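You operate a simulated robot arm through the tools that you are given. There is no shell and no other tool. Be economical: measure what you need, move in short steps, check, and stop when the job is done.

Carry out the task below with a simulated robot arm. There is one attempt and no reset: what you move stays moved.

## Task
Make room on the keyboard tray: blue lead away, keyboard slid toward the cabinet, mouse beside it.
Fine: the lead goes in the desk drawer by the cabinet; shut the drawer; the tray stays out.

The check looks at the end state, three seconds after you hand in, the way a careful person would. Anything else that was tipped, shoved, dropped, spilled or broken makes it a failure.

## Robot
A 7-joint arm with a two-finger parallel gripper, fixed in place. Base frame: the origin is at the foot of the arm, x ahead of it, y to its left, z up. Readings come in m, rad, newtons and seconds.
With the tool pointing down near the work surface it reaches from about 0.3 to 0.76 m from the base axis. Its first joint turns from -2.897 to 2.897 rad. Payload 3.91 kg.
The TCP is the grasp point between the finger pads, 0.03 m short of the fingertips. In the tool frame z runs along the fingers and y along their closing line. Largest opening 0.11 m; finger width 0.02, thickness 0.01; the body of the gripper, 0.048 by 0.112 m, starts 0.055 m behind the TCP.
Orientation is that of the tool frame in the base frame, as a unit quaternion [x, y, z, w]. With the fingers straight down and closing along the base's y, the tool's x points along the base's -x, its y along +y and its z along -z.

## Interface
- The arm moves only by the tool step_arm. Its arguments are lists of equal length, an entry for each row: "slide": the shift along the base's x, y, z in m, a list of three; "rot": the turn, a rotation vector about the base's x, y, z in rad, a list of three; "jaw": the opening, from 0 (shut) to 1 (fully open). In form: {"slide": [[tx, ty, tz], ...], "rot": [[wx, wy, wz], ...], "jaw": [jaw, ...]}. A call has 1 to 20 rows; each row is the pose to reach, as a shift and turn from the pose commanded when the call began. Each row takes 0.2 s and may step no farther than 0.05 m and 0.15 rad from the row before; otherwise, or with a gripper value out of range, the whole call is refused. Where a pose cannot be reached the arm comes as near as it can. A force on the tool above 90 N (or 10 N above the force at the start of the call, whichever is more), or a blocked arm, ends the call early, and 0.2 s more pass. Each finger travels about 0.153 m/s and halts on what it meets, pressing with about 33 N; the grip force reading is that of the motor and also rises with nothing between the fingers. The clock runs only during rows and for 0.2 s after the last one: add rows that repeat a pose to give the fingers time. It gives the time, the measured TCP pose, the force on the tool (base axes), the opening and the grip force at its end, in the units of the frame above (readings bear some noise).
- Cameras (640 x 400 px; columns grow to the right, rows downward): "scene" is fixed at [0.3983, -0.4992, 1.1961]; the picture's right is [1.00, -0.01, 0.00], its down [-0.00, -0.45, -0.90] and it looks along [0.01, 0.90, -0.45] (base axes); focal length 312 px, centre (320, 200). "wrist" rides on the gripper at [-0.036, 0, -0.057] in the tool frame; the picture's right is [0.00, -1.00, 0.00], its down [0.97, 0.00, -0.24] and it looks along [0.24, 0.00, 0.97] (tool axes); focal length 218 px, centre (320, 200). There is no depth. A picture from a camera that has moved, and an enlarged one, comes with that camera's place and axes in the base frame and with its lens.
- camera(camera): a new picture of that camera. No time passes.
- slide_trunk(by): slides the trunk up (or, below 0, down) by that many m; the arm rides with it, the base frame stays. It gives what a move gives, with no picture.
- enlarge(camera, box): a new picture of the part [left, top, right, bottom] of that camera's present view, enlarged. No time passes.
- finish_job(): hands the job in; it is judged then, once.

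Go step by step. Nothing tells you positions but the pictures and the camera data: compare them with the known pose of the tool, close in by small moves and look again before you grip or let go. The budget is 120 turns and 84 pictures, counting those below and the enlarged ones. Unless the task says otherwise, let go and move clear before handing in, and close with one line.

The tools are called after "Emit:" by a JSON object that holds its "method" and its "body". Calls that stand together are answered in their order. step_arm: Moves the arm, as the interface text tells. Its arguments: {"type":"object","properties":{"slide":{"type":"array"},"rot":{"type":"array"},"jaw":{"type":"array"}},"required":["slide","rot","jaw"]} The other tools are called the same way: slide_trunk (by) slides the trunk up or down; camera (camera) takes a picture; enlarge (camera, box) takes an enlarged picture of a part of a camera's view; finish_job () hands the job in.

At the start:

```text
time_s: 0.0
ee_pos: [0.3571, 0.3272, 1.0578]
tcp_rot: [0.0, 1.0, 0.001, 0.001]
wrist_force: [0.4, 0.9, -0.1]
finger_gap: 0.11
finger_force: 0.0
trunk travel left (down, up): [-0.169, 0.441]
```

scene: 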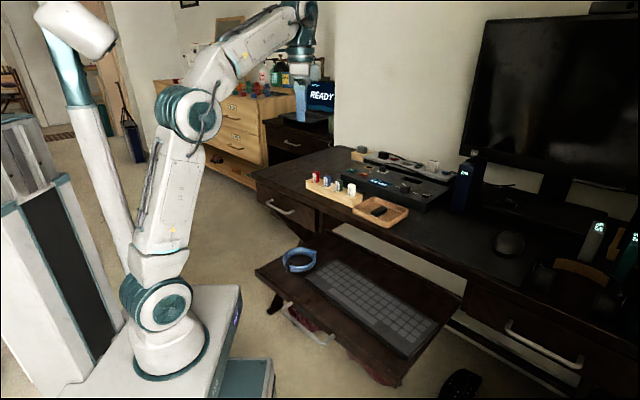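
wrist: 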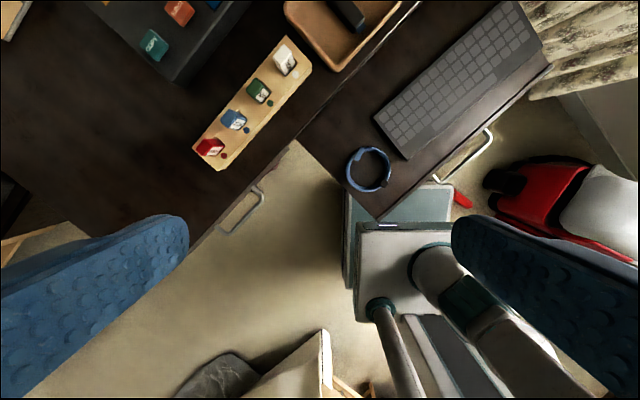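

I see the tray with the blue coiled lead at its left end and the keyboard on it. There is a drawer to the left, near the cabinets, and another to the right, and a dark mouse-like object on the desk. I'll look closer before moving.

Emit:
{"method": "enlarge", "body": {"camera": "scene", "box": [230, 130, 470, 280]}}

Emit:
{"method": "enlarge", "body": {"camera": "scene", "box": [400, 200, 640, 400]}}

Emit:
{"method": "enlarge", "body": {"camera": "scene", "box": [240, 220, 480, 400]}}

Emit:
{"method": "enlarge", "body": {"camera": "scene", "box": [140, 40, 380, 220]}}

```text
2.67 times, centred on (350, 205) of scene
camera zoom: at [0.3983, -0.4992, 1.1961], right [1.0, -0.01, 0.0], down [0.0, -0.45, -0.9], along [0.01, 0.9, -0.45], focal length 832 px, centre (240, 187)
```

zoom: 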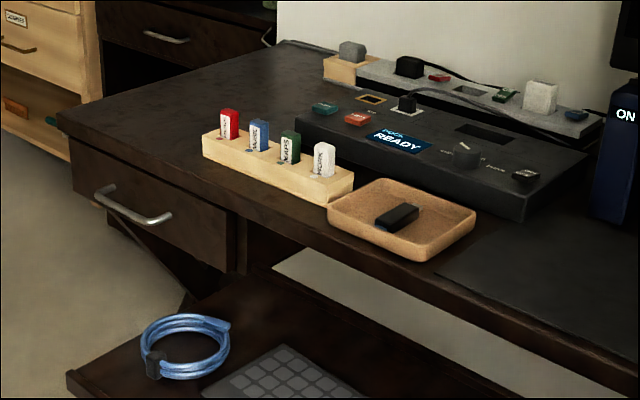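

```text
2.00 times, centred on (520, 300) of scene
camera zoom: at [0.3983, -0.4992, 1.1961], right [1.0, -0.01, 0.0], down [0.0, -0.45, -0.9], along [0.01, 0.9, -0.45], focal length 624 px, centre (-80, 0)
```

zoom: 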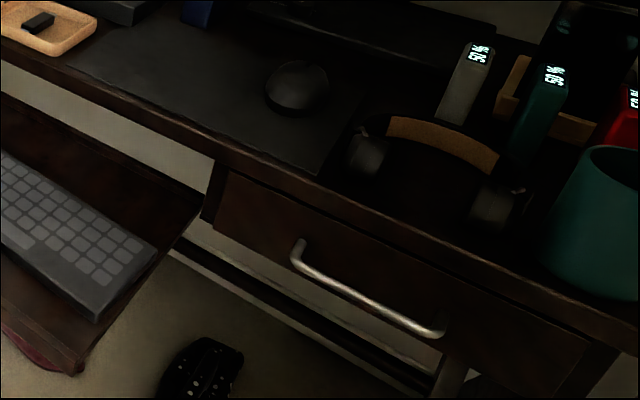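

```text
2.22 times, centred on (360, 310) of scene
camera zoom: at [0.3983, -0.4992, 1.1961], right [1.0, -0.01, 0.0], down [0.0, -0.45, -0.9], along [0.01, 0.9, -0.45], focal length 693 px, centre (231, -44)
```

zoom: 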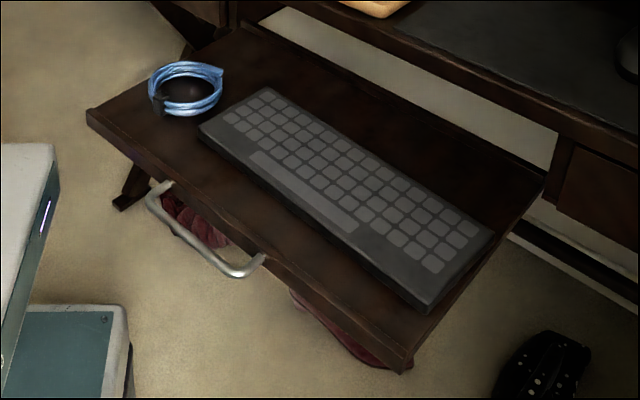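

```text
2.22 times, centred on (260, 130) of scene
camera zoom: at [0.3983, -0.4992, 1.1961], right [1.0, -0.01, 0.0], down [0.0, -0.45, -0.9], along [0.01, 0.9, -0.45], focal length 693 px, centre (453, 356)
```

zoom: 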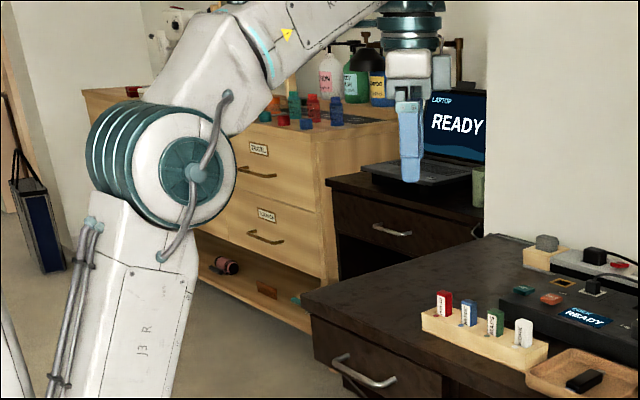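

The tray surface is at z≈0.632 and the desk top at about 0.73. The desk front runs at 45° (x+y≈0.81). The left drawer's handle is near (0.263, 0.497, 0.66). I'll turn the tool to face the desk and move in front of that handle.

Emit:
{"method": "step_arm", "body": {"slide": [[-0.026, 0.018, -0.017], [-0.052, 0.036, -0.034], [-0.078, 0.054, -0.05], [-0.104, 0.072, -0.067], [-0.13, 0.09, -0.084], [-0.155, 0.108, -0.1]], "rot": [[0, 0, -0.131], [0, 0, -0.262], [0, 0, -0.393], [0, 0, -0.524], [0, 0, -0.655], [0, 0, -0.785]], "jaw": [1, 1, 1, 0.8, 0.6, 0.5]}}

```text
time_s: 1.4
ee_pos: [0.2017, 0.4352, 0.958]
tcp_rot: [0.384, 0.924, 0.001, 0.002]
wrist_force: [-0.5, -0.4, 0.0]
finger_gap: 0.0551
finger_force: 0.1
trunk travel left (down, up): [-0.169, 0.441]
```

The tool has turned as intended. Next I'll tilt it toward the desk by 0.6 rad, come down a bit, and look.

Emit:
{"method": "step_arm", "body": {"slide": [[0, 0, -0.03], [0, 0, -0.06], [0, 0, -0.09], [0, 0, -0.12], [0, 0, -0.15]], "rot": [[0.0849, -0.0849, 0], [0.1697, -0.1697, 0], [0.2546, -0.2546, 0], [0.3394, -0.3394, 0], [0.4243, -0.4243, 0]], "jaw": [0.4, 0.4, 0.4, 0.4, 0.4]}}

Emit:
{"method": "camera", "body": {"camera": "wrist"}}

Emit:
{"method": "camera", "body": {"camera": "scene"}}

```text
time_s: 2.6
ee_pos: [0.2033, 0.4351, 0.806]
tcp_rot: [0.365, 0.882, 0.275, 0.114]
wrist_force: [0.1, -0.1, 0.3]
finger_gap: 0.044
finger_force: 0.2
trunk travel left (down, up): [-0.169, 0.441]
```

```text
77 pictures are left
camera wrist: at [0.2071, 0.3867, 0.8537], right [-0.58, -0.58, -0.57], down [-0.78, 0.59, 0.2], along [0.22, 0.56, -0.8], focal length 218 px, centre (320, 200)
```

wrist: 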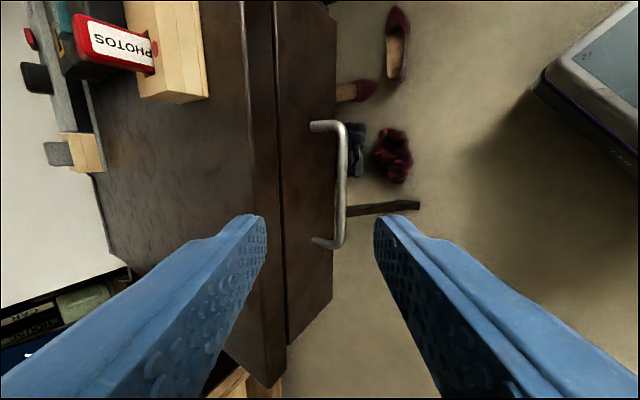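

```text
76 pictures are left
```

scene: 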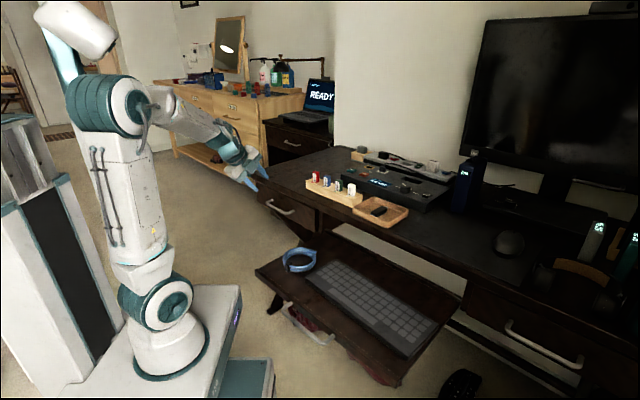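

The handle bar is centred near (0.258, 0.485, 0.668), about 0.035 out from the drawer front. I'll come in along the tool axis and stop 6 cm short to check.

Emit:
{"method": "step_arm", "body": {"slide": [[0.005, 0.005, -0.025], [0.013, 0.013, -0.05], [0.022, 0.022, -0.0765]], "rot": [[0, 0, 0], [0, 0, 0], [0, 0, 0]], "jaw": [0.36, 0.36, 0.36]}}

Emit:
{"method": "camera", "body": {"camera": "wrist"}}

Emit:
{"method": "enlarge", "body": {"camera": "scene", "box": [200, 120, 340, 240]}}

```text
time_s: 3.4
ee_pos: [0.2255, 0.4569, 0.7303]
tcp_rot: [0.366, 0.882, 0.273, 0.115]
wrist_force: [0.2, -0.1, 0.5]
finger_gap: 0.0397
finger_force: 0.1
trunk travel left (down, up): [-0.169, 0.441]
```

```text
75 pictures are left
camera wrist: at [0.2294, 0.4078, 0.7768], right [-0.58, -0.58, -0.57], down [-0.78, 0.59, 0.2], along [0.22, 0.56, -0.8], focal length 218 px, centre (320, 200)
```

wrist: 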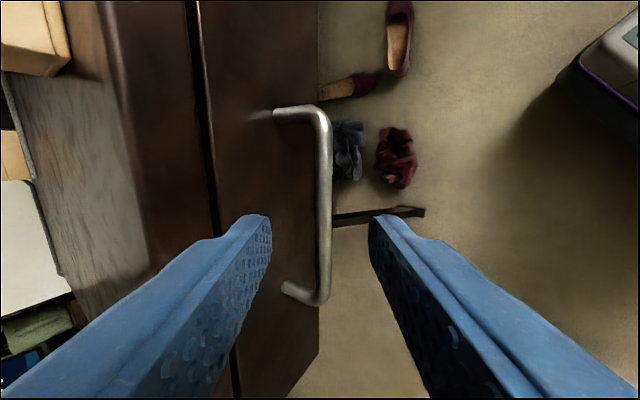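

```text
3.33 times, centred on (270, 180) of scene
camera zoom: at [0.3983, -0.4992, 1.1961], right [1.0, -0.01, 0.0], down [0.0, -0.45, -0.9], along [0.01, 0.9, -0.45], focal length 1039 px, centre (487, 267)
```

zoom: 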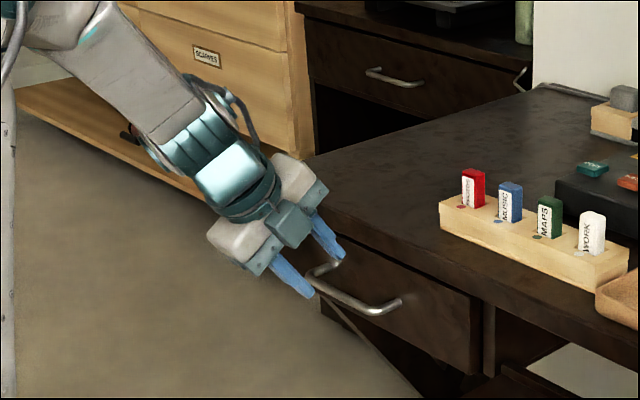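

The bar is centred between the fingers and the approach lines up. I'll advance the remaining distance.

Emit:
{"method": "step_arm", "body": {"slide": [[0.008, 0.008, -0.0165], [0.016, 0.016, -0.033], [0.0235, 0.0235, -0.0485]], "rot": [[0, 0, 0], [0, 0, 0], [0, 0, 0]], "jaw": [0.34, 0.34, 0.34]}}

Emit:
{"method": "camera", "body": {"camera": "wrist"}}

Emit:
{"method": "enlarge", "body": {"camera": "scene", "box": [200, 120, 340, 240]}}

```text
time_s: 4.2
ee_pos: [0.2465, 0.4784, 0.6854]
tcp_rot: [0.364, 0.882, 0.276, 0.114]
wrist_force: [-14.3, -21.4, 24.5]
finger_gap: 0.0343
finger_force: 0.2
trunk travel left (down, up): [-0.169, 0.441]
```

```text
73 pictures are left
camera wrist: at [0.2504, 0.4305, 0.7328], right [-0.58, -0.58, -0.57], down [-0.78, 0.59, 0.2], along [0.22, 0.56, -0.8], focal length 218 px, centre (320, 200)
```

wrist: 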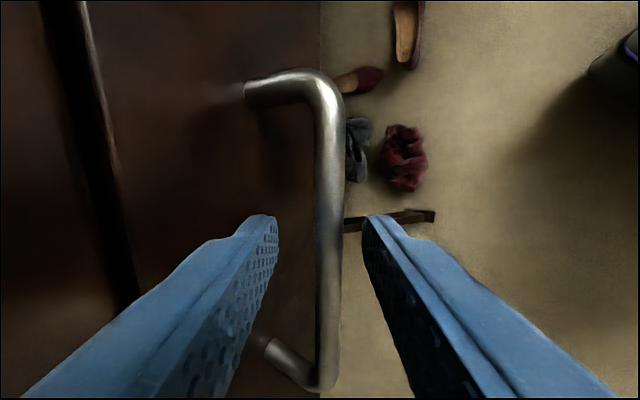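

```text
3.33 times, centred on (270, 180) of scene
camera zoom: at [0.3983, -0.4992, 1.1961], right [1.0, -0.01, 0.0], down [0.0, -0.45, -0.9], along [0.01, 0.9, -0.45], focal length 1039 px, centre (487, 267)
```

zoom: 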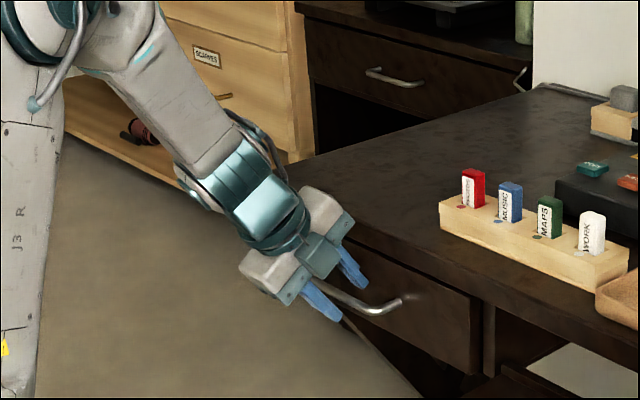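

The inner fingertip is lightly touching the drawer front and the bar is between the fingertips. I'll ease back, lower slightly and close on the bar.

Emit:
{"method": "step_arm", "body": {"slide": [[-0.004, -0.004, -0.003], [-0.005, -0.005, -0.007], [-0.005, -0.005, -0.007], [-0.005, -0.005, -0.007], [-0.005, -0.005, -0.007]], "rot": [[0, 0, 0], [0, 0, 0], [0, 0, 0], [0, 0, 0], [0, 0, 0]], "jaw": [0.34, 0.32, 0.1, 0.0, 0.0]}}

Emit:
{"method": "camera", "body": {"camera": "wrist"}}

```text
time_s: 5.4
ee_pos: [0.2436, 0.4759, 0.6768]
tcp_rot: [0.366, 0.882, 0.274, 0.114]
wrist_force: [3.5, 0.0, 18.1]
finger_gap: 0.0098
finger_force: 45.0
trunk travel left (down, up): [-0.169, 0.441]
```

```text
71 pictures are left
camera wrist: at [0.2478, 0.428, 0.7232], right [-0.58, -0.58, -0.57], down [-0.78, 0.59, 0.2], along [0.22, 0.56, -0.8], focal length 218 px, centre (320, 200)
```

wrist: 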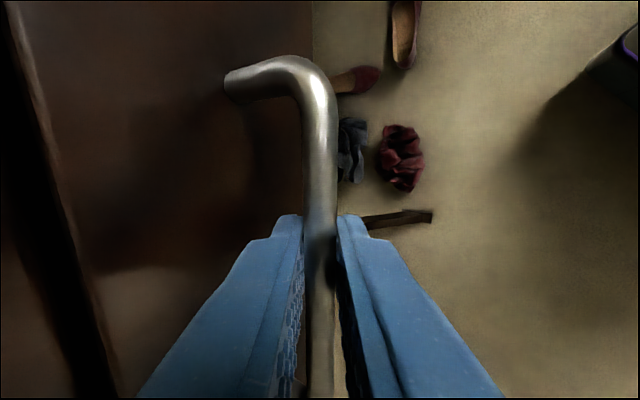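

The bar is held with a gap of about 1 cm. I'll pull the drawer out slowly along its axis.

Emit:
{"method": "step_arm", "body": {"slide": [[-0.006, -0.006, 0], [-0.015, -0.015, 0], [-0.025, -0.025, 0], [-0.036, -0.036, 0], [-0.047, -0.047, 0], [-0.058, -0.058, 0], [-0.069, -0.069, 0], [-0.08, -0.08, 0], [-0.091, -0.091, 0], [-0.102, -0.102, 0], [-0.113, -0.113, 0], [-0.122, -0.122, 0]], "rot": [[0, 0, 0], [0, 0, 0], [0, 0, 0], [0, 0, 0], [0, 0, 0], [0, 0, 0], [0, 0, 0], [0, 0, 0], [0, 0, 0], [0, 0, 0], [0, 0, 0], [0, 0, 0]], "jaw": [0, 0, 0, 0, 0, 0, 0, 0, 0, 0, 0, 0]}}

Emit:
{"method": "camera", "body": {"camera": "wrist"}}

Emit:
{"method": "camera", "body": {"camera": "scene"}}

```text
time_s: 8.0
ee_pos: [0.1365, 0.3737, 0.6669]
tcp_rot: [0.37, 0.881, 0.274, 0.111]
wrist_force: [9.0, -5.3, 46.6]
finger_gap: 0.0101
finger_force: 44.8
out of reach, approached as far as the arm can: row 10, 11, 12
trunk travel left (down, up): [-0.169, 0.441]
```

```text
70 pictures are left
camera wrist: at [0.1408, 0.3257, 0.7136], right [-0.59, -0.57, -0.57], down [-0.78, 0.6, 0.21], along [0.22, 0.56, -0.8], focal length 218 px, centre (320, 200)
```

wrist: 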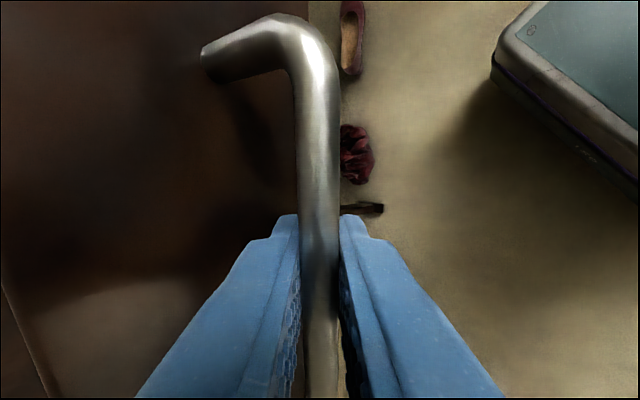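

```text
69 pictures are left
```

scene: 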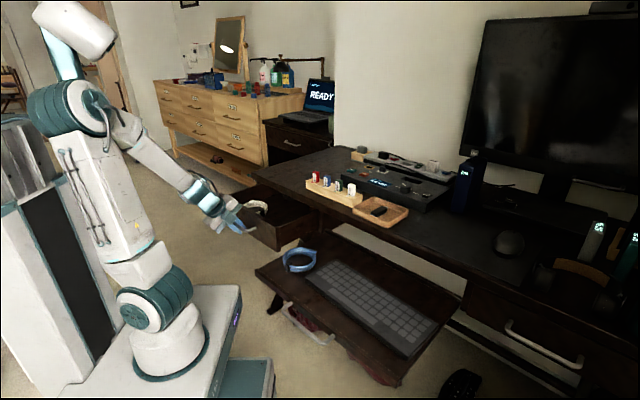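

The drawer is open about 15 cm, and something tan lies inside. I'll release the handle, back out along the tool axis and rise to look in.

Emit:
{"method": "step_arm", "body": {"slide": [[0.006, 0.006, 0.005], [0.006, 0.006, 0.005], [0.003, 0.003, 0.015], [-0.004, -0.004, 0.035], [-0.004, -0.004, 0.08], [-0.004, -0.004, 0.12], [-0.004, -0.004, 0.16], [-0.004, -0.004, 0.2]], "rot": [[0, 0, 0], [0, 0, 0], [0, 0, 0], [0, 0, 0], [0, 0, 0], [0, 0, 0], [0, 0, 0], [0, 0, 0]], "jaw": [0.2, 0.36, 0.36, 0.36, 0.36, 0.36, 0.36, 0.36]}}

Emit:
{"method": "camera", "body": {"camera": "wrist"}}

Emit:
{"method": "enlarge", "body": {"camera": "scene", "box": [220, 160, 340, 260]}}

```text
time_s: 9.8
ee_pos: [0.1323, 0.3711, 0.8638]
tcp_rot: [0.365, 0.883, 0.273, 0.114]
wrist_force: [1.7, 0.7, -0.9]
finger_gap: 0.0395
finger_force: 0.0
out of reach, approached as far as the arm can: row 3, 4, 5
trunk travel left (down, up): [-0.169, 0.441]
```

```text
68 pictures are left
camera wrist: at [0.136, 0.323, 0.911], right [-0.58, -0.59, -0.56], down [-0.78, 0.59, 0.2], along [0.22, 0.56, -0.8], focal length 218 px, centre (320, 200)
```

wrist: 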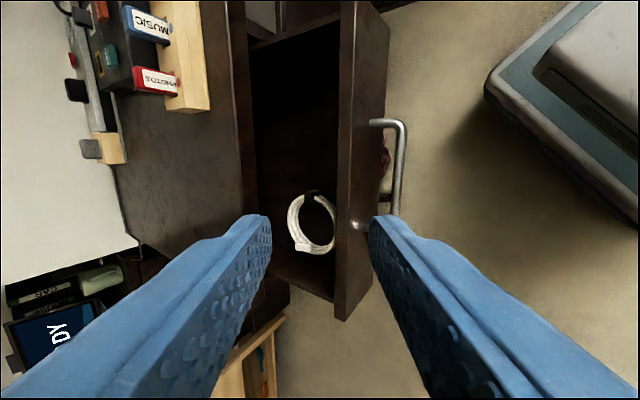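

```text
4.00 times, centred on (280, 210) of scene
camera zoom: at [0.3983, -0.4992, 1.1961], right [1.0, -0.01, 0.0], down [0.0, -0.45, -0.9], along [0.01, 0.9, -0.45], focal length 1247 px, centre (480, 160)
```

zoom: 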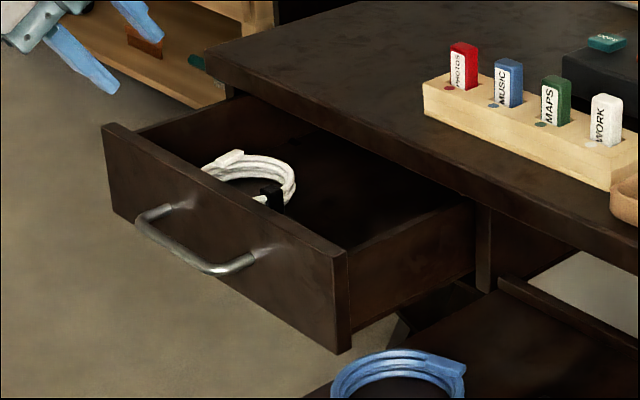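

A white lead already lies in the left part of the drawer, with space on the right (a≈-0.14 to -0.03 along the desk). I'll straighten the tool, turn it 90° and go above the blue coil.

Emit:
{"method": "step_arm", "body": {"slide": [[0.0, 0.0, 0.02], [0.0, 0.0, 0.03], [0.0, 0.0, 0.03], [0.01, -0.01, 0.03], [0.02, -0.02, 0.03]], "rot": [[-0.0849, 0.0849, 0], [-0.1697, 0.1697, 0], [-0.2546, 0.2546, 0], [-0.3394, 0.3394, 0], [-0.4243, 0.4243, 0]], "jaw": [0.4, 0.4, 0.4, 0.4, 0.4]}}

Emit:
{"method": "step_arm", "body": {"slide": [[0.018, -0.01, 0], [0.035, -0.02, 0], [0.052, -0.03, 0], [0.07, -0.04, 0], [0.087, -0.05, 0], [0.105, -0.06, 0], [0.122, -0.07, 0], [0.14, -0.08, 0], [0.157, -0.09, 0], [0.175, -0.1, 0], [0.178, -0.11, 0]], "rot": [[0, 0, 0.1428], [0, 0, 0.2856], [0, 0, 0.4284], [0, 0, 0.5712], [0, 0, 0.714], [0, 0, 0.8568], [0, 0, 0.9996], [0, 0, 1.1424], [0, 0, 1.2852], [0, 0, 1.428], [0, 0, 1.5708]], "jaw": [0.4, 0.4, 0.4, 0.4, 0.4, 0.4, 0.4, 0.4, 0.4, 0.4, 0.4]}}

Emit:
{"method": "camera", "body": {"camera": "wrist"}}

```text
time_s: 11.0
ee_pos: [0.1505, 0.3524, 0.8942]
tcp_rot: [0.384, 0.924, -0.001, 0.0]
wrist_force: [0.3, -0.3, 0.1]
finger_gap: 0.0441
finger_force: 0.1
trunk travel left (down, up): [-0.169, 0.441]
```

```text
time_s: 13.4
ee_pos: [0.3285, 0.2416, 0.8937]
tcp_rot: [-0.384, 0.923, 0.002, 0.001]
wrist_force: [0.0, 0.1, -0.7]
finger_gap: 0.0441
finger_force: 0.1
trunk travel left (down, up): [-0.169, 0.441]
```

```text
66 pictures are left
camera wrist: at [0.3554, 0.2671, 0.9504], right [0.71, -0.71, 0.0], down [-0.68, -0.69, 0.24], along [-0.17, -0.17, -0.97], focal length 218 px, centre (320, 200)
```

wrist: 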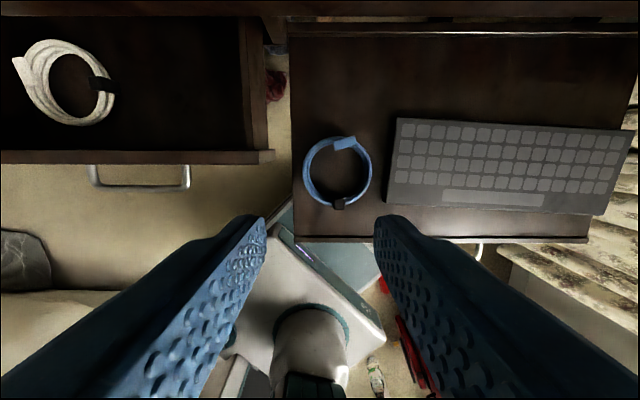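

The blue coil's centre is at about (a 0.086, n 0.405) with an outer radius of 0.048, and its left side is clear of both strap and plug. I'll come down over that left side and check.

Emit:
{"method": "step_arm", "body": {"slide": [[-0.005, 0.006, -0.04], [-0.0105, 0.0127, -0.08], [-0.0105, 0.0127, -0.12], [-0.0105, 0.0127, -0.16], [-0.0105, 0.0127, -0.18]], "rot": [[0, 0, 0], [0, 0, 0], [0, 0, 0], [0, 0, 0], [0, 0, 0]], "jaw": [0.4, 0.4, 0.4, 0.4, 0.4]}}

Emit:
{"method": "camera", "body": {"camera": "wrist"}}

```text
time_s: 14.6
ee_pos: [0.3167, 0.2539, 0.7123]
tcp_rot: [-0.384, 0.924, 0.001, 0.001]
wrist_force: [0.0, -1.1, -0.9]
finger_gap: 0.0438
finger_force: 0.0
trunk travel left (down, up): [-0.169, 0.441]
```

```text
65 pictures are left
camera wrist: at [0.3443, 0.2803, 0.7687], right [0.71, -0.71, 0.0], down [-0.69, -0.69, 0.24], along [-0.17, -0.17, -0.97], focal length 218 px, centre (320, 200)
```

wrist: 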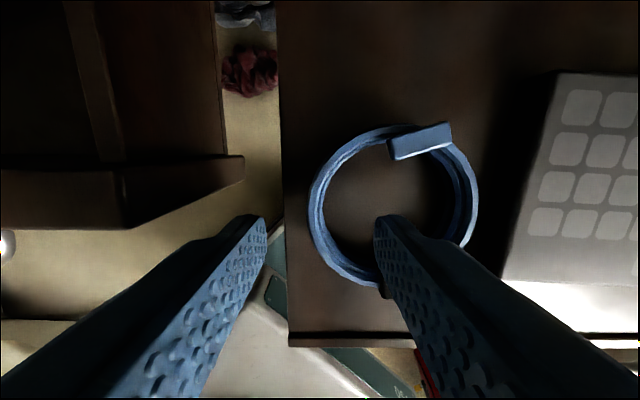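

The tube's left side sits centred between the fingers. I'll descend to just above the tray and close.

Emit:
{"method": "step_arm", "body": {"slide": [[0, 0, -0.02], [0, 0, -0.035], [0, 0, -0.043], [0, 0, -0.043], [0, 0, -0.043], [0, 0, -0.043]], "rot": [[0, 0, 0], [0, 0, 0], [0, 0, 0], [0, 0, 0], [0, 0, 0], [0, 0, 0]], "jaw": [0.4, 0.4, 0.4, 0.2, 0, 0]}}

Emit:
{"method": "camera", "body": {"camera": "wrist"}}

```text
time_s: 16.0
ee_pos: [0.3179, 0.2543, 0.6707]
tcp_rot: [-0.382, 0.924, 0.001, 0.0]
wrist_force: [0.2, -0.2, 1.1]
finger_gap: 0.01
finger_force: 33.5
trunk travel left (down, up): [-0.169, 0.441]
```

```text
64 pictures are left
camera wrist: at [0.3446, 0.2792, 0.7263], right [0.71, -0.71, 0.0], down [-0.69, -0.69, 0.24], along [-0.17, -0.17, -0.97], focal length 218 px, centre (320, 200)
```

wrist: 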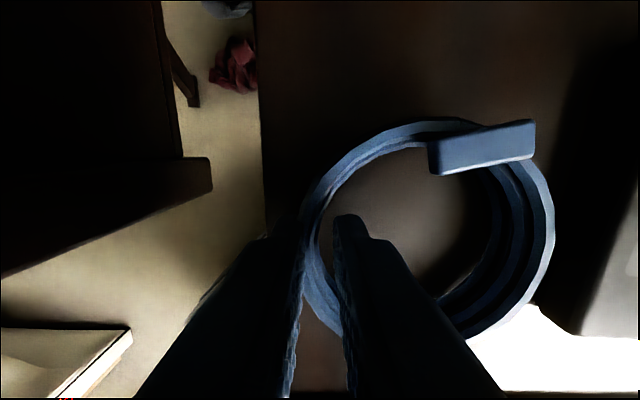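

The coil is gripped with a gap of about 1 cm. I'll lift it straight up and carry it over the free right part of the drawer.

Emit:
{"method": "step_arm", "body": {"slide": [[0, 0, 0.03], [0, 0, 0.07], [0, 0, 0.11], [0, 0, 0.15], [-0.013, 0.038, 0.15], [-0.026, 0.077, 0.15], [-0.039, 0.115, 0.15], [-0.052, 0.154, 0.15], [-0.064, 0.192, 0.15], [-0.064, 0.192, 0.15]], "rot": [[0, 0, 0], [0, 0, 0], [0, 0, 0], [0, 0, 0], [0, 0, 0], [0, 0, 0], [0, 0, 0], [0, 0, 0], [0, 0, 0], [0, 0, 0]], "jaw": [0, 0, 0, 0, 0, 0, 0, 0, 0, 0]}}

Emit:
{"method": "camera", "body": {"camera": "wrist"}}

Emit:
{"method": "enlarge", "body": {"camera": "scene", "box": [200, 130, 360, 250]}}

```text
time_s: 18.2
ee_pos: [0.2542, 0.4467, 0.8201]
tcp_rot: [-0.383, 0.924, 0.001, 0.001]
wrist_force: [0.7, 0.1, 0.5]
finger_gap: 0.0103
finger_force: 32.7
trunk travel left (down, up): [-0.169, 0.441]
```

```text
63 pictures are left
camera wrist: at [0.2802, 0.4728, 0.8761], right [0.71, -0.71, 0.0], down [-0.69, -0.69, 0.24], along [-0.17, -0.17, -0.97], focal length 218 px, centre (320, 200)
```

wrist: 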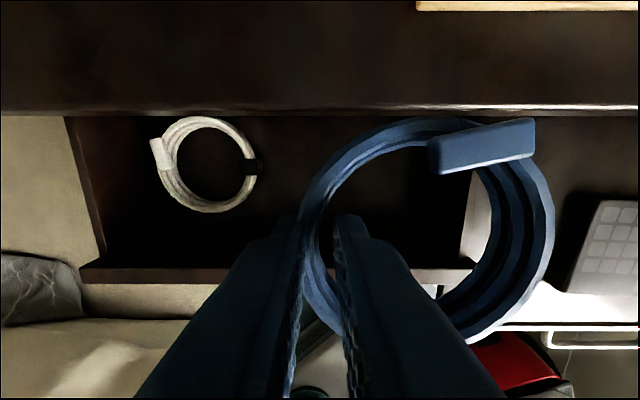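

```text
3.33 times, centred on (280, 190) of scene
camera zoom: at [0.3983, -0.4992, 1.1961], right [1.0, -0.01, 0.0], down [0.0, -0.45, -0.9], along [0.01, 0.9, -0.45], focal length 1039 px, centre (453, 233)
```

zoom: 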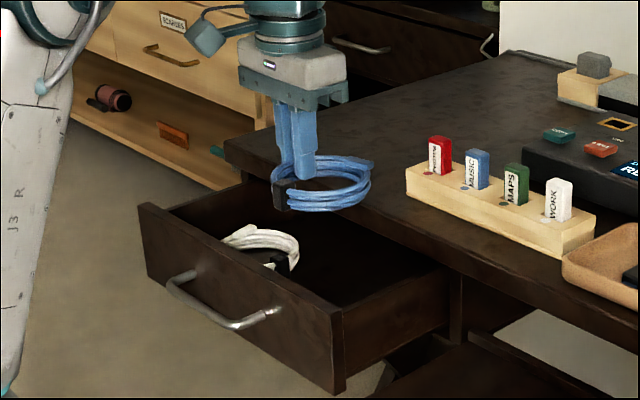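

The coil is over the drawer's free area with about 1.5 cm of margin front and back. I'll lower it in.

Emit:
{"method": "step_arm", "body": {"slide": [[0, 0, -0.03], [0, 0, -0.06], [0, 0, -0.09], [0, 0, -0.115], [0, 0, -0.13]], "rot": [[0, 0, 0], [0, 0, 0], [0, 0, 0], [0, 0, 0], [0, 0, 0]], "jaw": [0, 0, 0, 0, 0]}}

Emit:
{"method": "camera", "body": {"camera": "wrist"}}

Emit:
{"method": "enlarge", "body": {"camera": "scene", "box": [200, 130, 360, 250]}}

```text
time_s: 19.4
ee_pos: [0.2537, 0.4466, 0.6904]
tcp_rot: [-0.383, 0.924, 0.001, 0.0]
wrist_force: [1.2, -0.5, -1.0]
finger_gap: 0.0102
finger_force: 32.9
trunk travel left (down, up): [-0.169, 0.441]
```

```text
61 pictures are left
camera wrist: at [0.28, 0.4722, 0.7472], right [0.71, -0.71, 0.0], down [-0.69, -0.69, 0.24], along [-0.17, -0.17, -0.97], focal length 218 px, centre (320, 200)
```

wrist: 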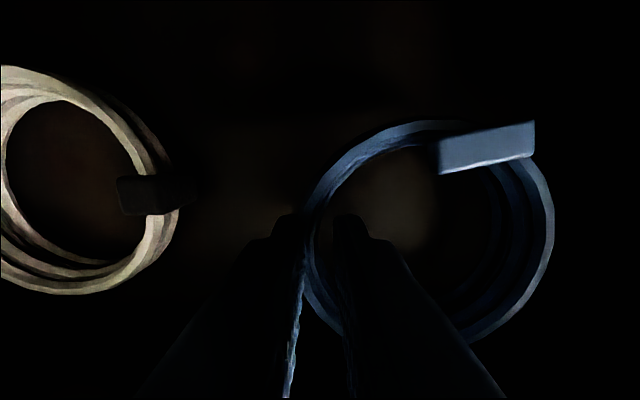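

```text
3.33 times, centred on (280, 190) of scene
camera zoom: at [0.3983, -0.4992, 1.1961], right [1.0, -0.01, 0.0], down [0.0, -0.45, -0.9], along [0.01, 0.9, -0.45], focal length 1039 px, centre (453, 233)
```

zoom: 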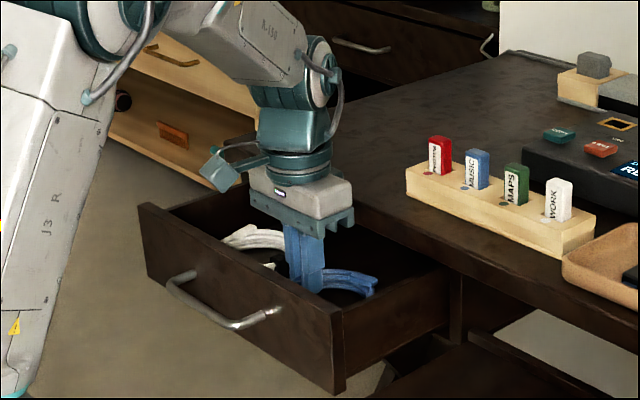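

The coil is inside and not yet touching the floor of the drawer. I'll lower until light contact.

Emit:
{"method": "step_arm", "body": {"slide": [[0, 0, -0.005], [0, 0, -0.01], [0, 0, -0.015], [0, 0, -0.018]], "rot": [[0, 0, 0], [0, 0, 0], [0, 0, 0], [0, 0, 0]], "jaw": [0, 0, 0, 0]}}

```text
time_s: 20.4
ee_pos: [0.2509, 0.4466, 0.6768]
tcp_rot: [-0.383, 0.924, 0.004, 0.003]
wrist_force: [0.5, 0.8, 31.2]
finger_gap: 0.0103
finger_force: 33.3
trunk travel left (down, up): [-0.169, 0.441]
```

Contact is made (31 N upward). I'll ease up slightly, release, and rise straight out.

Emit:
{"method": "step_arm", "body": {"slide": [[0, 0, 0.004], [0, 0, 0.005], [0, 0, 0.005], [0, 0, 0.005], [0, 0, 0.03], [0, 0, 0.07], [0, 0, 0.11], [0, 0, 0.15]], "rot": [[0, 0, 0], [0, 0, 0], [0, 0, 0], [0, 0, 0], [0, 0, 0], [0, 0, 0], [0, 0, 0], [0, 0, 0]], "jaw": [0, 0.15, 0.3, 0.35, 0.35, 0.35, 0.35, 0.35]}}

Emit:
{"method": "camera", "body": {"camera": "wrist"}}

```text
time_s: 22.2
ee_pos: [0.2546, 0.4486, 0.8227]
tcp_rot: [-0.383, 0.924, 0.001, 0.001]
wrist_force: [-0.2, 0.4, 0.1]
finger_gap: 0.0385
finger_force: 0.0
trunk travel left (down, up): [-0.169, 0.441]
```

```text
59 pictures are left
camera wrist: at [0.281, 0.4739, 0.8791], right [0.71, -0.71, 0.0], down [-0.69, -0.69, 0.24], along [-0.17, -0.17, -0.97], focal length 218 px, centre (320, 200)
```

wrist: 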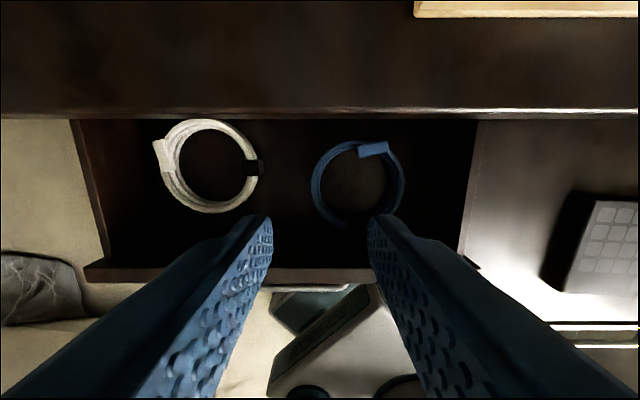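

The blue lead lies flat beside the white one. Next I'll move in front of the drawer face, above the handle, to push it shut.

Emit:
{"method": "step_arm", "body": {"slide": [[-0.025, -0.015, 0], [-0.05, -0.03, 0], [-0.075, -0.045, 0], [-0.104, -0.065, 0], [-0.104, -0.065, -0.04], [-0.104, -0.065, -0.08], [-0.104, -0.065, -0.1]], "rot": [[0, 0, 0], [0, 0, 0], [0, 0, 0], [0, 0, 0], [0, 0, 0], [0, 0, 0], [0, 0, 0]], "jaw": [0.35, 0.35, 0.35, 0.35, 0.35, 0.35, 0.35]}}

Emit:
{"method": "camera", "body": {"camera": "wrist"}}

Emit:
{"method": "enlarge", "body": {"camera": "scene", "box": [200, 130, 360, 250]}}

```text
time_s: 23.8
ee_pos: [0.1497, 0.3811, 0.7214]
tcp_rot: [-0.383, 0.924, 0.001, 0.0]
wrist_force: [0.4, 0.3, -0.6]
finger_gap: 0.0383
finger_force: 0.1
trunk travel left (down, up): [-0.169, 0.441]
```

```text
58 pictures are left
camera wrist: at [0.1763, 0.4072, 0.7785], right [0.71, -0.71, 0.0], down [-0.69, -0.69, 0.24], along [-0.17, -0.17, -0.97], focal length 218 px, centre (320, 200)
```

wrist: 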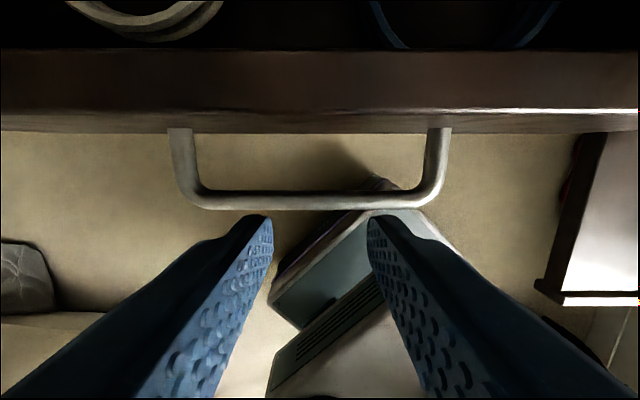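

```text
3.33 times, centred on (280, 190) of scene
camera zoom: at [0.3983, -0.4992, 1.1961], right [1.0, -0.01, 0.0], down [0.0, -0.45, -0.9], along [0.01, 0.9, -0.45], focal length 1039 px, centre (453, 233)
```

zoom: 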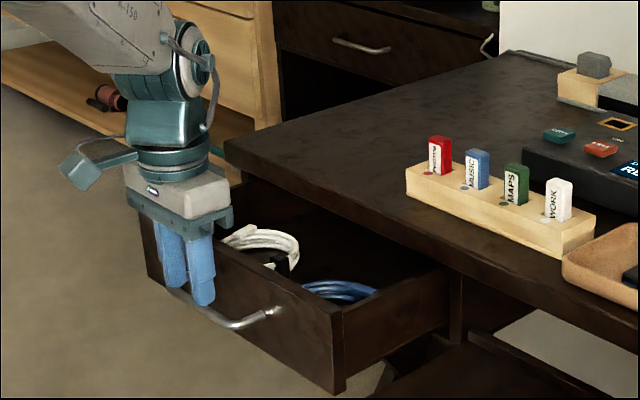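

The fingertips are above the handle bar and about 2.4 cm below the top of the drawer face. I'll push along the drawer's axis in small steps.

Emit:
{"method": "step_arm", "body": {"slide": [[0.0085, 0.0085, 0], [0.017, 0.017, 0], [0.0255, 0.0255, 0], [0.034, 0.034, 0], [0.0425, 0.0425, 0], [0.051, 0.051, 0], [0.0595, 0.0595, 0], [0.068, 0.068, 0], [0.0765, 0.0765, 0], [0.085, 0.085, 0], [0.0935, 0.0935, 0], [0.102, 0.102, 0], [0.11, 0.11, 0], [0.116, 0.116, 0], [0.121, 0.121, 0]], "rot": [[0, 0, 0], [0, 0, 0], [0, 0, 0], [0, 0, 0], [0, 0, 0], [0, 0, 0], [0, 0, 0], [0, 0, 0], [0, 0, 0], [0, 0, 0], [0, 0, 0], [0, 0, 0], [0, 0, 0], [0, 0, 0], [0, 0, 0]], "jaw": [0.35, 0.35, 0.35, 0.35, 0.35, 0.35, 0.35, 0.35, 0.35, 0.35, 0.35, 0.35, 0.35, 0.35, 0.35]}}

Emit:
{"method": "enlarge", "body": {"camera": "scene", "box": [200, 130, 360, 250]}}

Emit:
{"method": "camera", "body": {"camera": "wrist"}}

```text
time_s: 27.0
ee_pos: [0.2655, 0.4963, 0.7223]
tcp_rot: [-0.383, 0.924, -0.003, -0.004]
wrist_force: [-30.4, -52.1, -4.0]
finger_gap: 0.0386
finger_force: 0.0
trunk travel left (down, up): [-0.169, 0.441]
```

```text
3.33 times, centred on (280, 190) of scene
camera zoom: at [0.3983, -0.4992, 1.1961], right [1.0, -0.01, 0.0], down [0.0, -0.45, -0.9], along [0.01, 0.9, -0.45], focal length 1039 px, centre (453, 233)
```

zoom: 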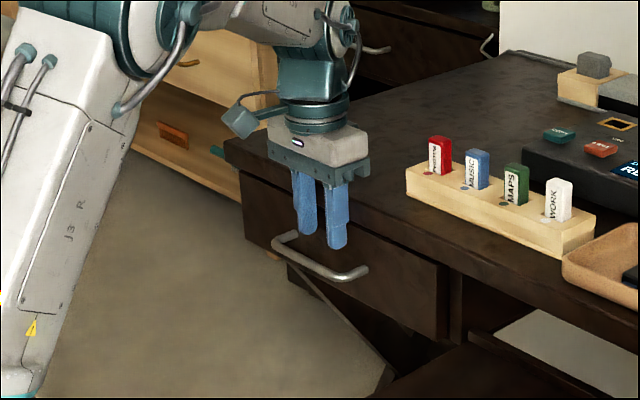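

```text
55 pictures are left
camera wrist: at [0.2931, 0.5229, 0.7789], right [0.71, -0.71, 0.0], down [-0.68, -0.69, 0.25], along [-0.17, -0.18, -0.97], focal length 218 px, centre (320, 200)
```

wrist: 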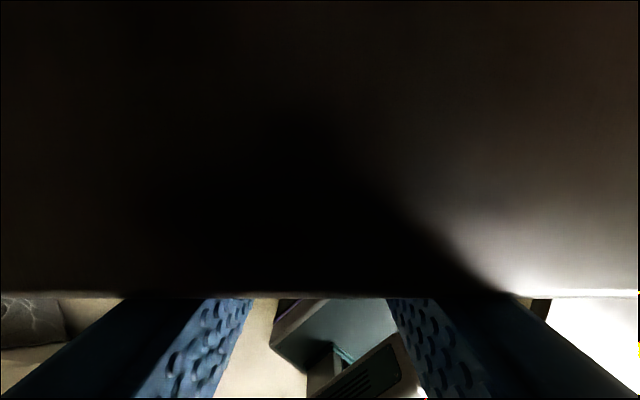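

The push ended against a firm stop and the handle seems back at its original place. I'll back off and compare.

Emit:
{"method": "step_arm", "body": {"slide": [[-0.015, -0.015, 0], [-0.04, -0.04, 0.0], [-0.04, -0.04, 0.05], [-0.04, -0.04, 0.1], [-0.02, -0.06, 0.14], [0, -0.09, 0.14]], "rot": [[0, 0, 0], [0, 0, 0], [0, 0, 0], [0, 0, 0], [0, 0, 0], [0, 0, 0]], "jaw": [0.35, 0.35, 0.35, 0.35, 0.35, 0.35]}}

Emit:
{"method": "enlarge", "body": {"camera": "scene", "box": [230, 130, 470, 280]}}

Emit:
{"method": "camera", "body": {"camera": "wrist"}}

```text
time_s: 28.4
ee_pos: [0.2721, 0.4119, 0.8639]
tcp_rot: [-0.382, 0.924, 0.001, 0.001]
wrist_force: [0.3, 1.0, -0.9]
finger_gap: 0.0386
finger_force: 0.0
trunk travel left (down, up): [-0.169, 0.441]
```

```text
2.67 times, centred on (350, 205) of scene
camera zoom: at [0.3983, -0.4992, 1.1961], right [1.0, -0.01, 0.0], down [0.0, -0.45, -0.9], along [0.01, 0.9, -0.45], focal length 832 px, centre (240, 187)
```

zoom: 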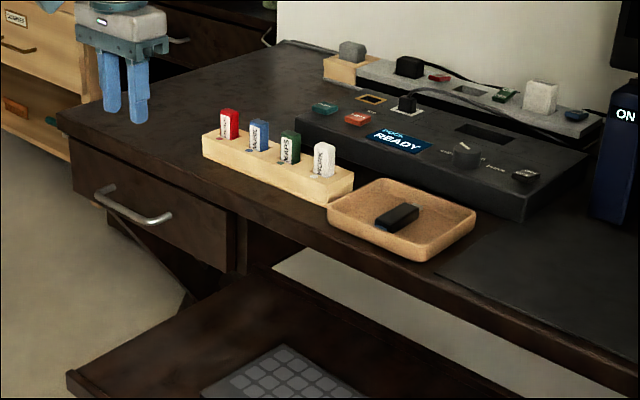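

```text
53 pictures are left
camera wrist: at [0.2988, 0.4372, 0.921], right [0.71, -0.71, 0.0], down [-0.69, -0.69, 0.24], along [-0.17, -0.17, -0.97], focal length 218 px, centre (320, 200)
```

wrist: 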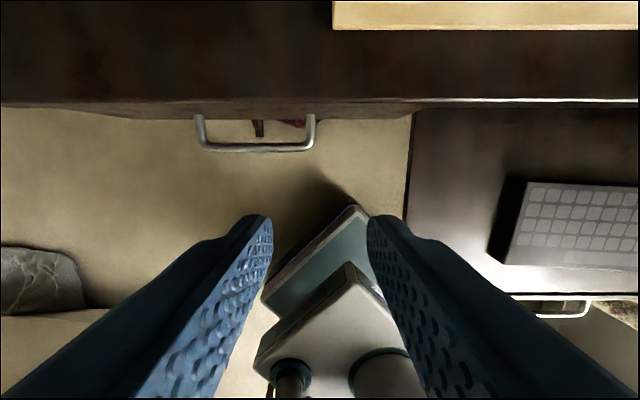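

The drawer is shut exactly as it started. Next, the keyboard: its right end is at a≈0.473 and n≈0.34–0.46. I'll turn the tool so the spread fingers lie along that end and go above a point just past it.

Emit:
{"method": "step_arm", "body": {"slide": [[0.026, -0.0344, 0], [0.052, -0.0688, 0], [0.078, -0.1032, 0], [0.104, -0.1376, 0], [0.13, -0.172, 0], [0.156, -0.2064, 0], [0.182, -0.2408, 0], [0.208, -0.2752, 0], [0.234, -0.3096, 0], [0.26, -0.344, 0], [0.286, -0.3784, 0], [0.312, -0.4128, 0], [0.338, -0.4472, 0], [0.364, -0.482, 0]], "rot": [[0, 0, -0.1122], [0, 0, -0.2244], [0, 0, -0.3366], [0, 0, -0.4488], [0, 0, -0.561], [0, 0, -0.6732], [0, 0, -0.7854], [0, 0, -0.8976], [0, 0, -1.0098], [0, 0, -1.122], [0, 0, -1.2342], [0, 0, -1.3464], [0, 0, -1.4586], [0, 0, -1.5708]], "jaw": [0.4, 0.5, 0.6, 0.7, 0.75, 0.75, 0.75, 0.75, 0.75, 0.75, 0.75, 0.75, 0.75, 0.75]}}

Emit:
{"method": "camera", "body": {"camera": "wrist"}}

Emit:
{"method": "camera", "body": {"camera": "scene"}}

```text
time_s: 31.4
ee_pos: [0.6378, -0.07, 0.8632]
tcp_rot: [0.383, 0.924, 0.0, 0.001]
wrist_force: [-0.4, 0.0, 1.3]
finger_gap: 0.0823
finger_force: 0.1
trunk travel left (down, up): [-0.169, 0.441]
```

```text
52 pictures are left
camera wrist: at [0.6635, -0.0951, 0.9211], right [-0.71, -0.71, 0.0], down [-0.69, 0.69, 0.24], along [-0.17, 0.17, -0.97], focal length 218 px, centre (320, 200)
```

wrist: 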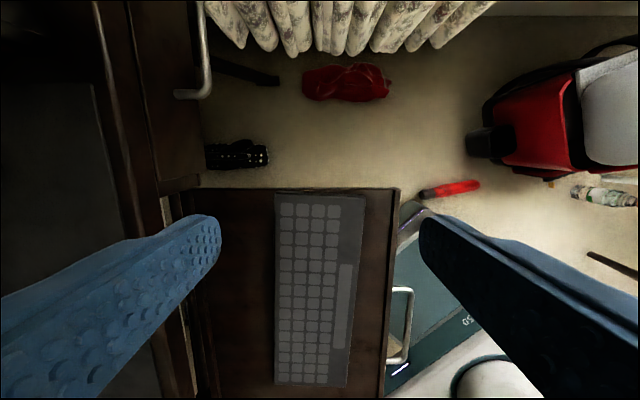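

```text
51 pictures are left
```

scene: 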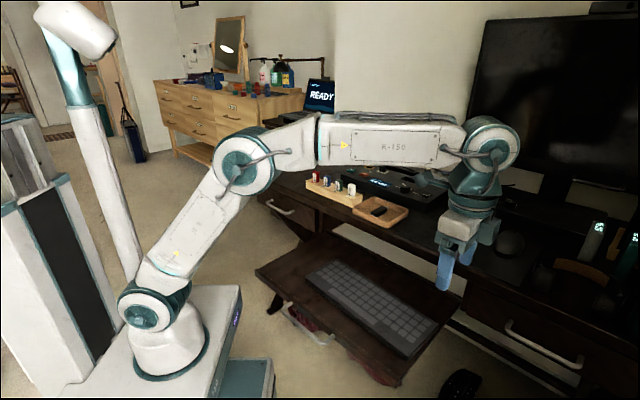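

The keyboard's right end is at a=0.475 with its centre at n=0.402, and the fingers are placed 1.5 cm beyond it. I'll lower to just above tray level.

Emit:
{"method": "step_arm", "body": {"slide": [[0.002, 0.002, -0.04], [0.002, 0.002, -0.08], [0.002, 0.002, -0.12], [0.002, 0.002, -0.16], [0.002, 0.002, -0.194]], "rot": [[0, 0, 0], [0, 0, 0], [0, 0, 0], [0, 0, 0], [0, 0, 0]], "jaw": [0.75, 0.75, 0.75, 0.75, 0.75]}}

Emit:
{"method": "camera", "body": {"camera": "wrist"}}

Emit:
{"method": "enlarge", "body": {"camera": "scene", "box": [360, 220, 500, 380]}}

```text
time_s: 32.6
ee_pos: [0.6351, -0.069, 0.6703]
tcp_rot: [0.382, 0.924, 0.0, 0.001]
wrist_force: [0.2, 0.3, 0.1]
finger_gap: 0.0825
finger_force: 0.1
trunk travel left (down, up): [-0.169, 0.441]
```

```text
50 pictures are left
camera wrist: at [0.6626, -0.0939, 0.7271], right [-0.71, -0.71, 0.0], down [-0.69, 0.69, 0.24], along [-0.17, 0.17, -0.97], focal length 218 px, centre (320, 200)
```

wrist: 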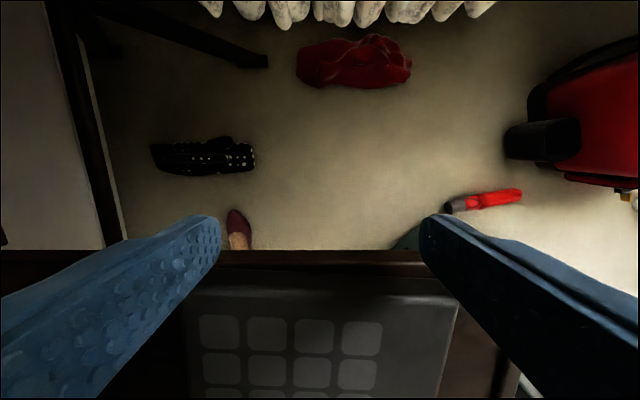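

```text
2.50 times, centred on (430, 300) of scene
camera zoom: at [0.3983, -0.4992, 1.1961], right [1.0, -0.01, 0.0], down [0.0, -0.45, -0.9], along [0.01, 0.9, -0.45], focal length 780 px, centre (45, -50)
```

zoom: 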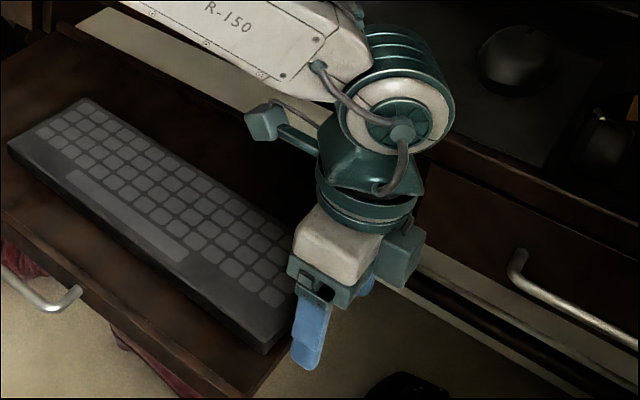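

The fingertips are at z≈0.640, level with the keyboard's end face. I'll push it toward the cabinet by about 11.5 cm in small steps.

Emit:
{"method": "step_arm", "body": {"slide": [[-0.0075, 0.0075, 0], [-0.015, 0.015, 0], [-0.0225, 0.0225, 0], [-0.03, 0.03, 0], [-0.0375, 0.0375, 0], [-0.045, 0.045, 0], [-0.0525, 0.0525, 0], [-0.06, 0.06, 0], [-0.0675, 0.0675, 0], [-0.075, 0.075, 0], [-0.0825, 0.0825, 0], [-0.0905, 0.0905, 0]], "rot": [[0, 0, 0], [0, 0, 0], [0, 0, 0], [0, 0, 0], [0, 0, 0], [0, 0, 0], [0, 0, 0], [0, 0, 0], [0, 0, 0], [0, 0, 0], [0, 0, 0], [0, 0, 0]], "jaw": [0.75, 0.75, 0.75, 0.75, 0.75, 0.75, 0.75, 0.75, 0.75, 0.75, 0.75, 0.75]}}

Emit:
{"method": "camera", "body": {"camera": "scene"}}

```text
time_s: 35.2
ee_pos: [0.5448, 0.0224, 0.669]
tcp_rot: [0.383, 0.924, 0.0, 0.002]
wrist_force: [1.9, -1.7, 1.3]
finger_gap: 0.0826
finger_force: 0.0
trunk travel left (down, up): [-0.169, 0.441]
```

```text
48 pictures are left
```

scene: 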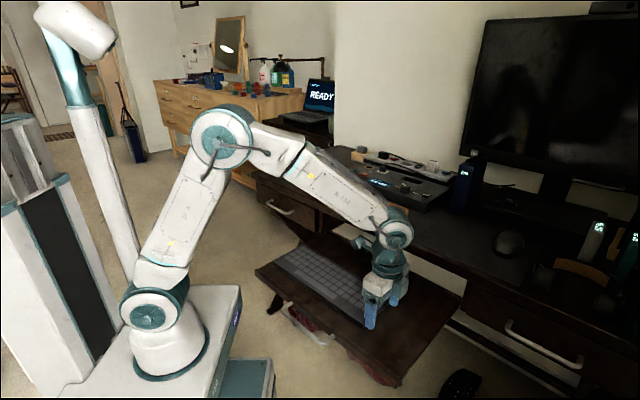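

The keyboard has slid left. I'll back off, rise and check.

Emit:
{"method": "step_arm", "body": {"slide": [[0.014, -0.014, 0], [0.02, -0.02, 0.04], [0.02, -0.02, 0.08], [0.02, -0.02, 0.12], [0.02, -0.02, 0.16], [0.02, -0.02, 0.2]], "rot": [[0, 0, 0], [0, 0, 0], [0, 0, 0], [0, 0, 0], [0, 0, 0], [0, 0, 0]], "jaw": [0.75, 0.75, 0.75, 0.75, 0.75, 0.75]}}

Emit:
{"method": "camera", "body": {"camera": "wrist"}}

Emit:
{"method": "enlarge", "body": {"camera": "scene", "box": [420, 180, 640, 320]}}

```text
time_s: 36.6
ee_pos: [0.5686, 0.0023, 0.8677]
tcp_rot: [0.382, 0.924, 0.001, 0.001]
wrist_force: [0.2, 0.2, -1.3]
finger_gap: 0.0823
finger_force: 0.1
trunk travel left (down, up): [-0.169, 0.441]
```

```text
47 pictures are left
camera wrist: at [0.5944, -0.0226, 0.925], right [-0.71, -0.71, 0.0], down [-0.69, 0.69, 0.24], along [-0.17, 0.17, -0.97], focal length 218 px, centre (320, 200)
```

wrist: 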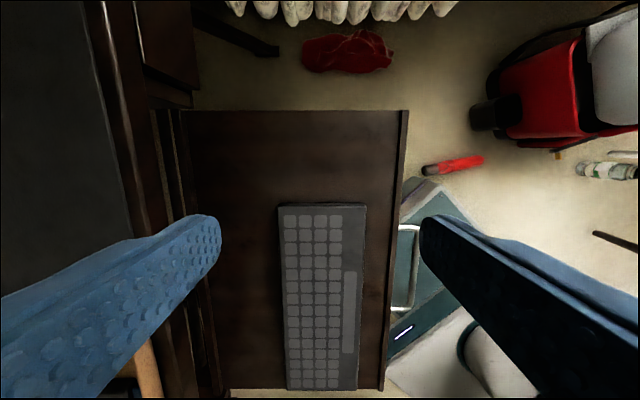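

```text
2.86 times, centred on (530, 250) of scene
camera zoom: at [0.3983, -0.4992, 1.1961], right [1.0, -0.01, 0.0], down [0.0, -0.45, -0.9], along [0.01, 0.9, -0.45], focal length 891 px, centre (-280, 57)
```

zoom: 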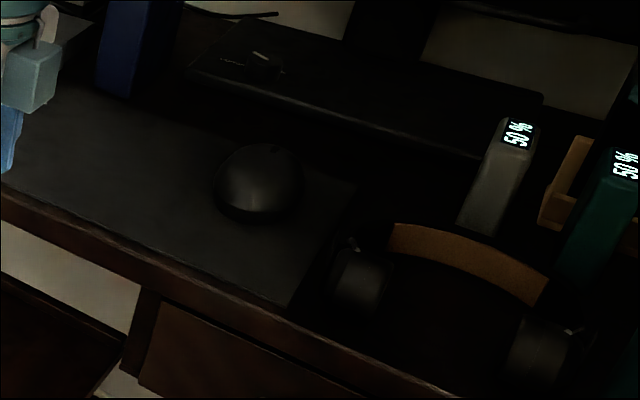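

The keyboard now spans a≈0.044–0.363, leaving about 12 cm free on its right. The mouse on the desk pad is around (0.875, 0.141), which is far, so I'll raise the trunk for reach and go look from above.

Emit:
{"method": "slide_trunk", "body": {"by": 0.18}}

Emit:
{"method": "step_arm", "body": {"slide": [[0.012, 0.006, 0], [0.024, 0.012, 0], [0.036, 0.018, 0], [0.048, 0.024, 0], [0.06, 0.03, 0], [0.072, 0.036, 0], [0.084, 0.042, 0], [0.096, 0.048, 0], [0.108, 0.054, 0], [0.12, 0.06, 0]], "rot": [[0, 0, 0.131], [0, 0, 0.262], [0, 0, 0.393], [0, 0, 0.524], [0, 0, 0.655], [0, 0, 0.786], [0, 0, 0.917], [0, 0, 1.048], [0, 0, 1.179], [0, 0, 1.31]], "jaw": [0.75, 0.8, 0.85, 0.9, 0.95, 1, 1, 1, 1, 1]}}

Emit:
{"method": "camera", "body": {"camera": "wrist"}}

```text
time_s: 38.6
ee_pos: [0.5669, 0.0011, 1.0476]
tcp_rot: [0.383, 0.924, 0.001, 0.001]
wrist_force: [-0.9, -0.2, 0.4]
finger_gap: 0.0823
finger_force: 0.0
trunk travel left (down, up): [-0.349, 0.261]
```

```text
time_s: 40.8
ee_pos: [0.6893, 0.064, 1.047]
tcp_rot: [-0.26, 0.965, 0.001, 0.001]
wrist_force: [-0.6, 0.9, 0.2]
finger_gap: 0.1101
finger_force: 0.0
trunk travel left (down, up): [-0.349, 0.261]
```

```text
45 pictures are left
camera wrist: at [0.7214, 0.0821, 1.1041], right [0.5, -0.86, 0.0], down [-0.84, -0.49, 0.24], along [-0.21, -0.12, -0.97], focal length 218 px, centre (320, 200)
```

wrist: 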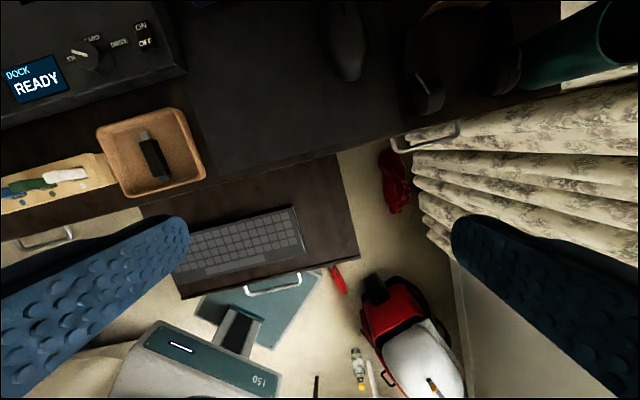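

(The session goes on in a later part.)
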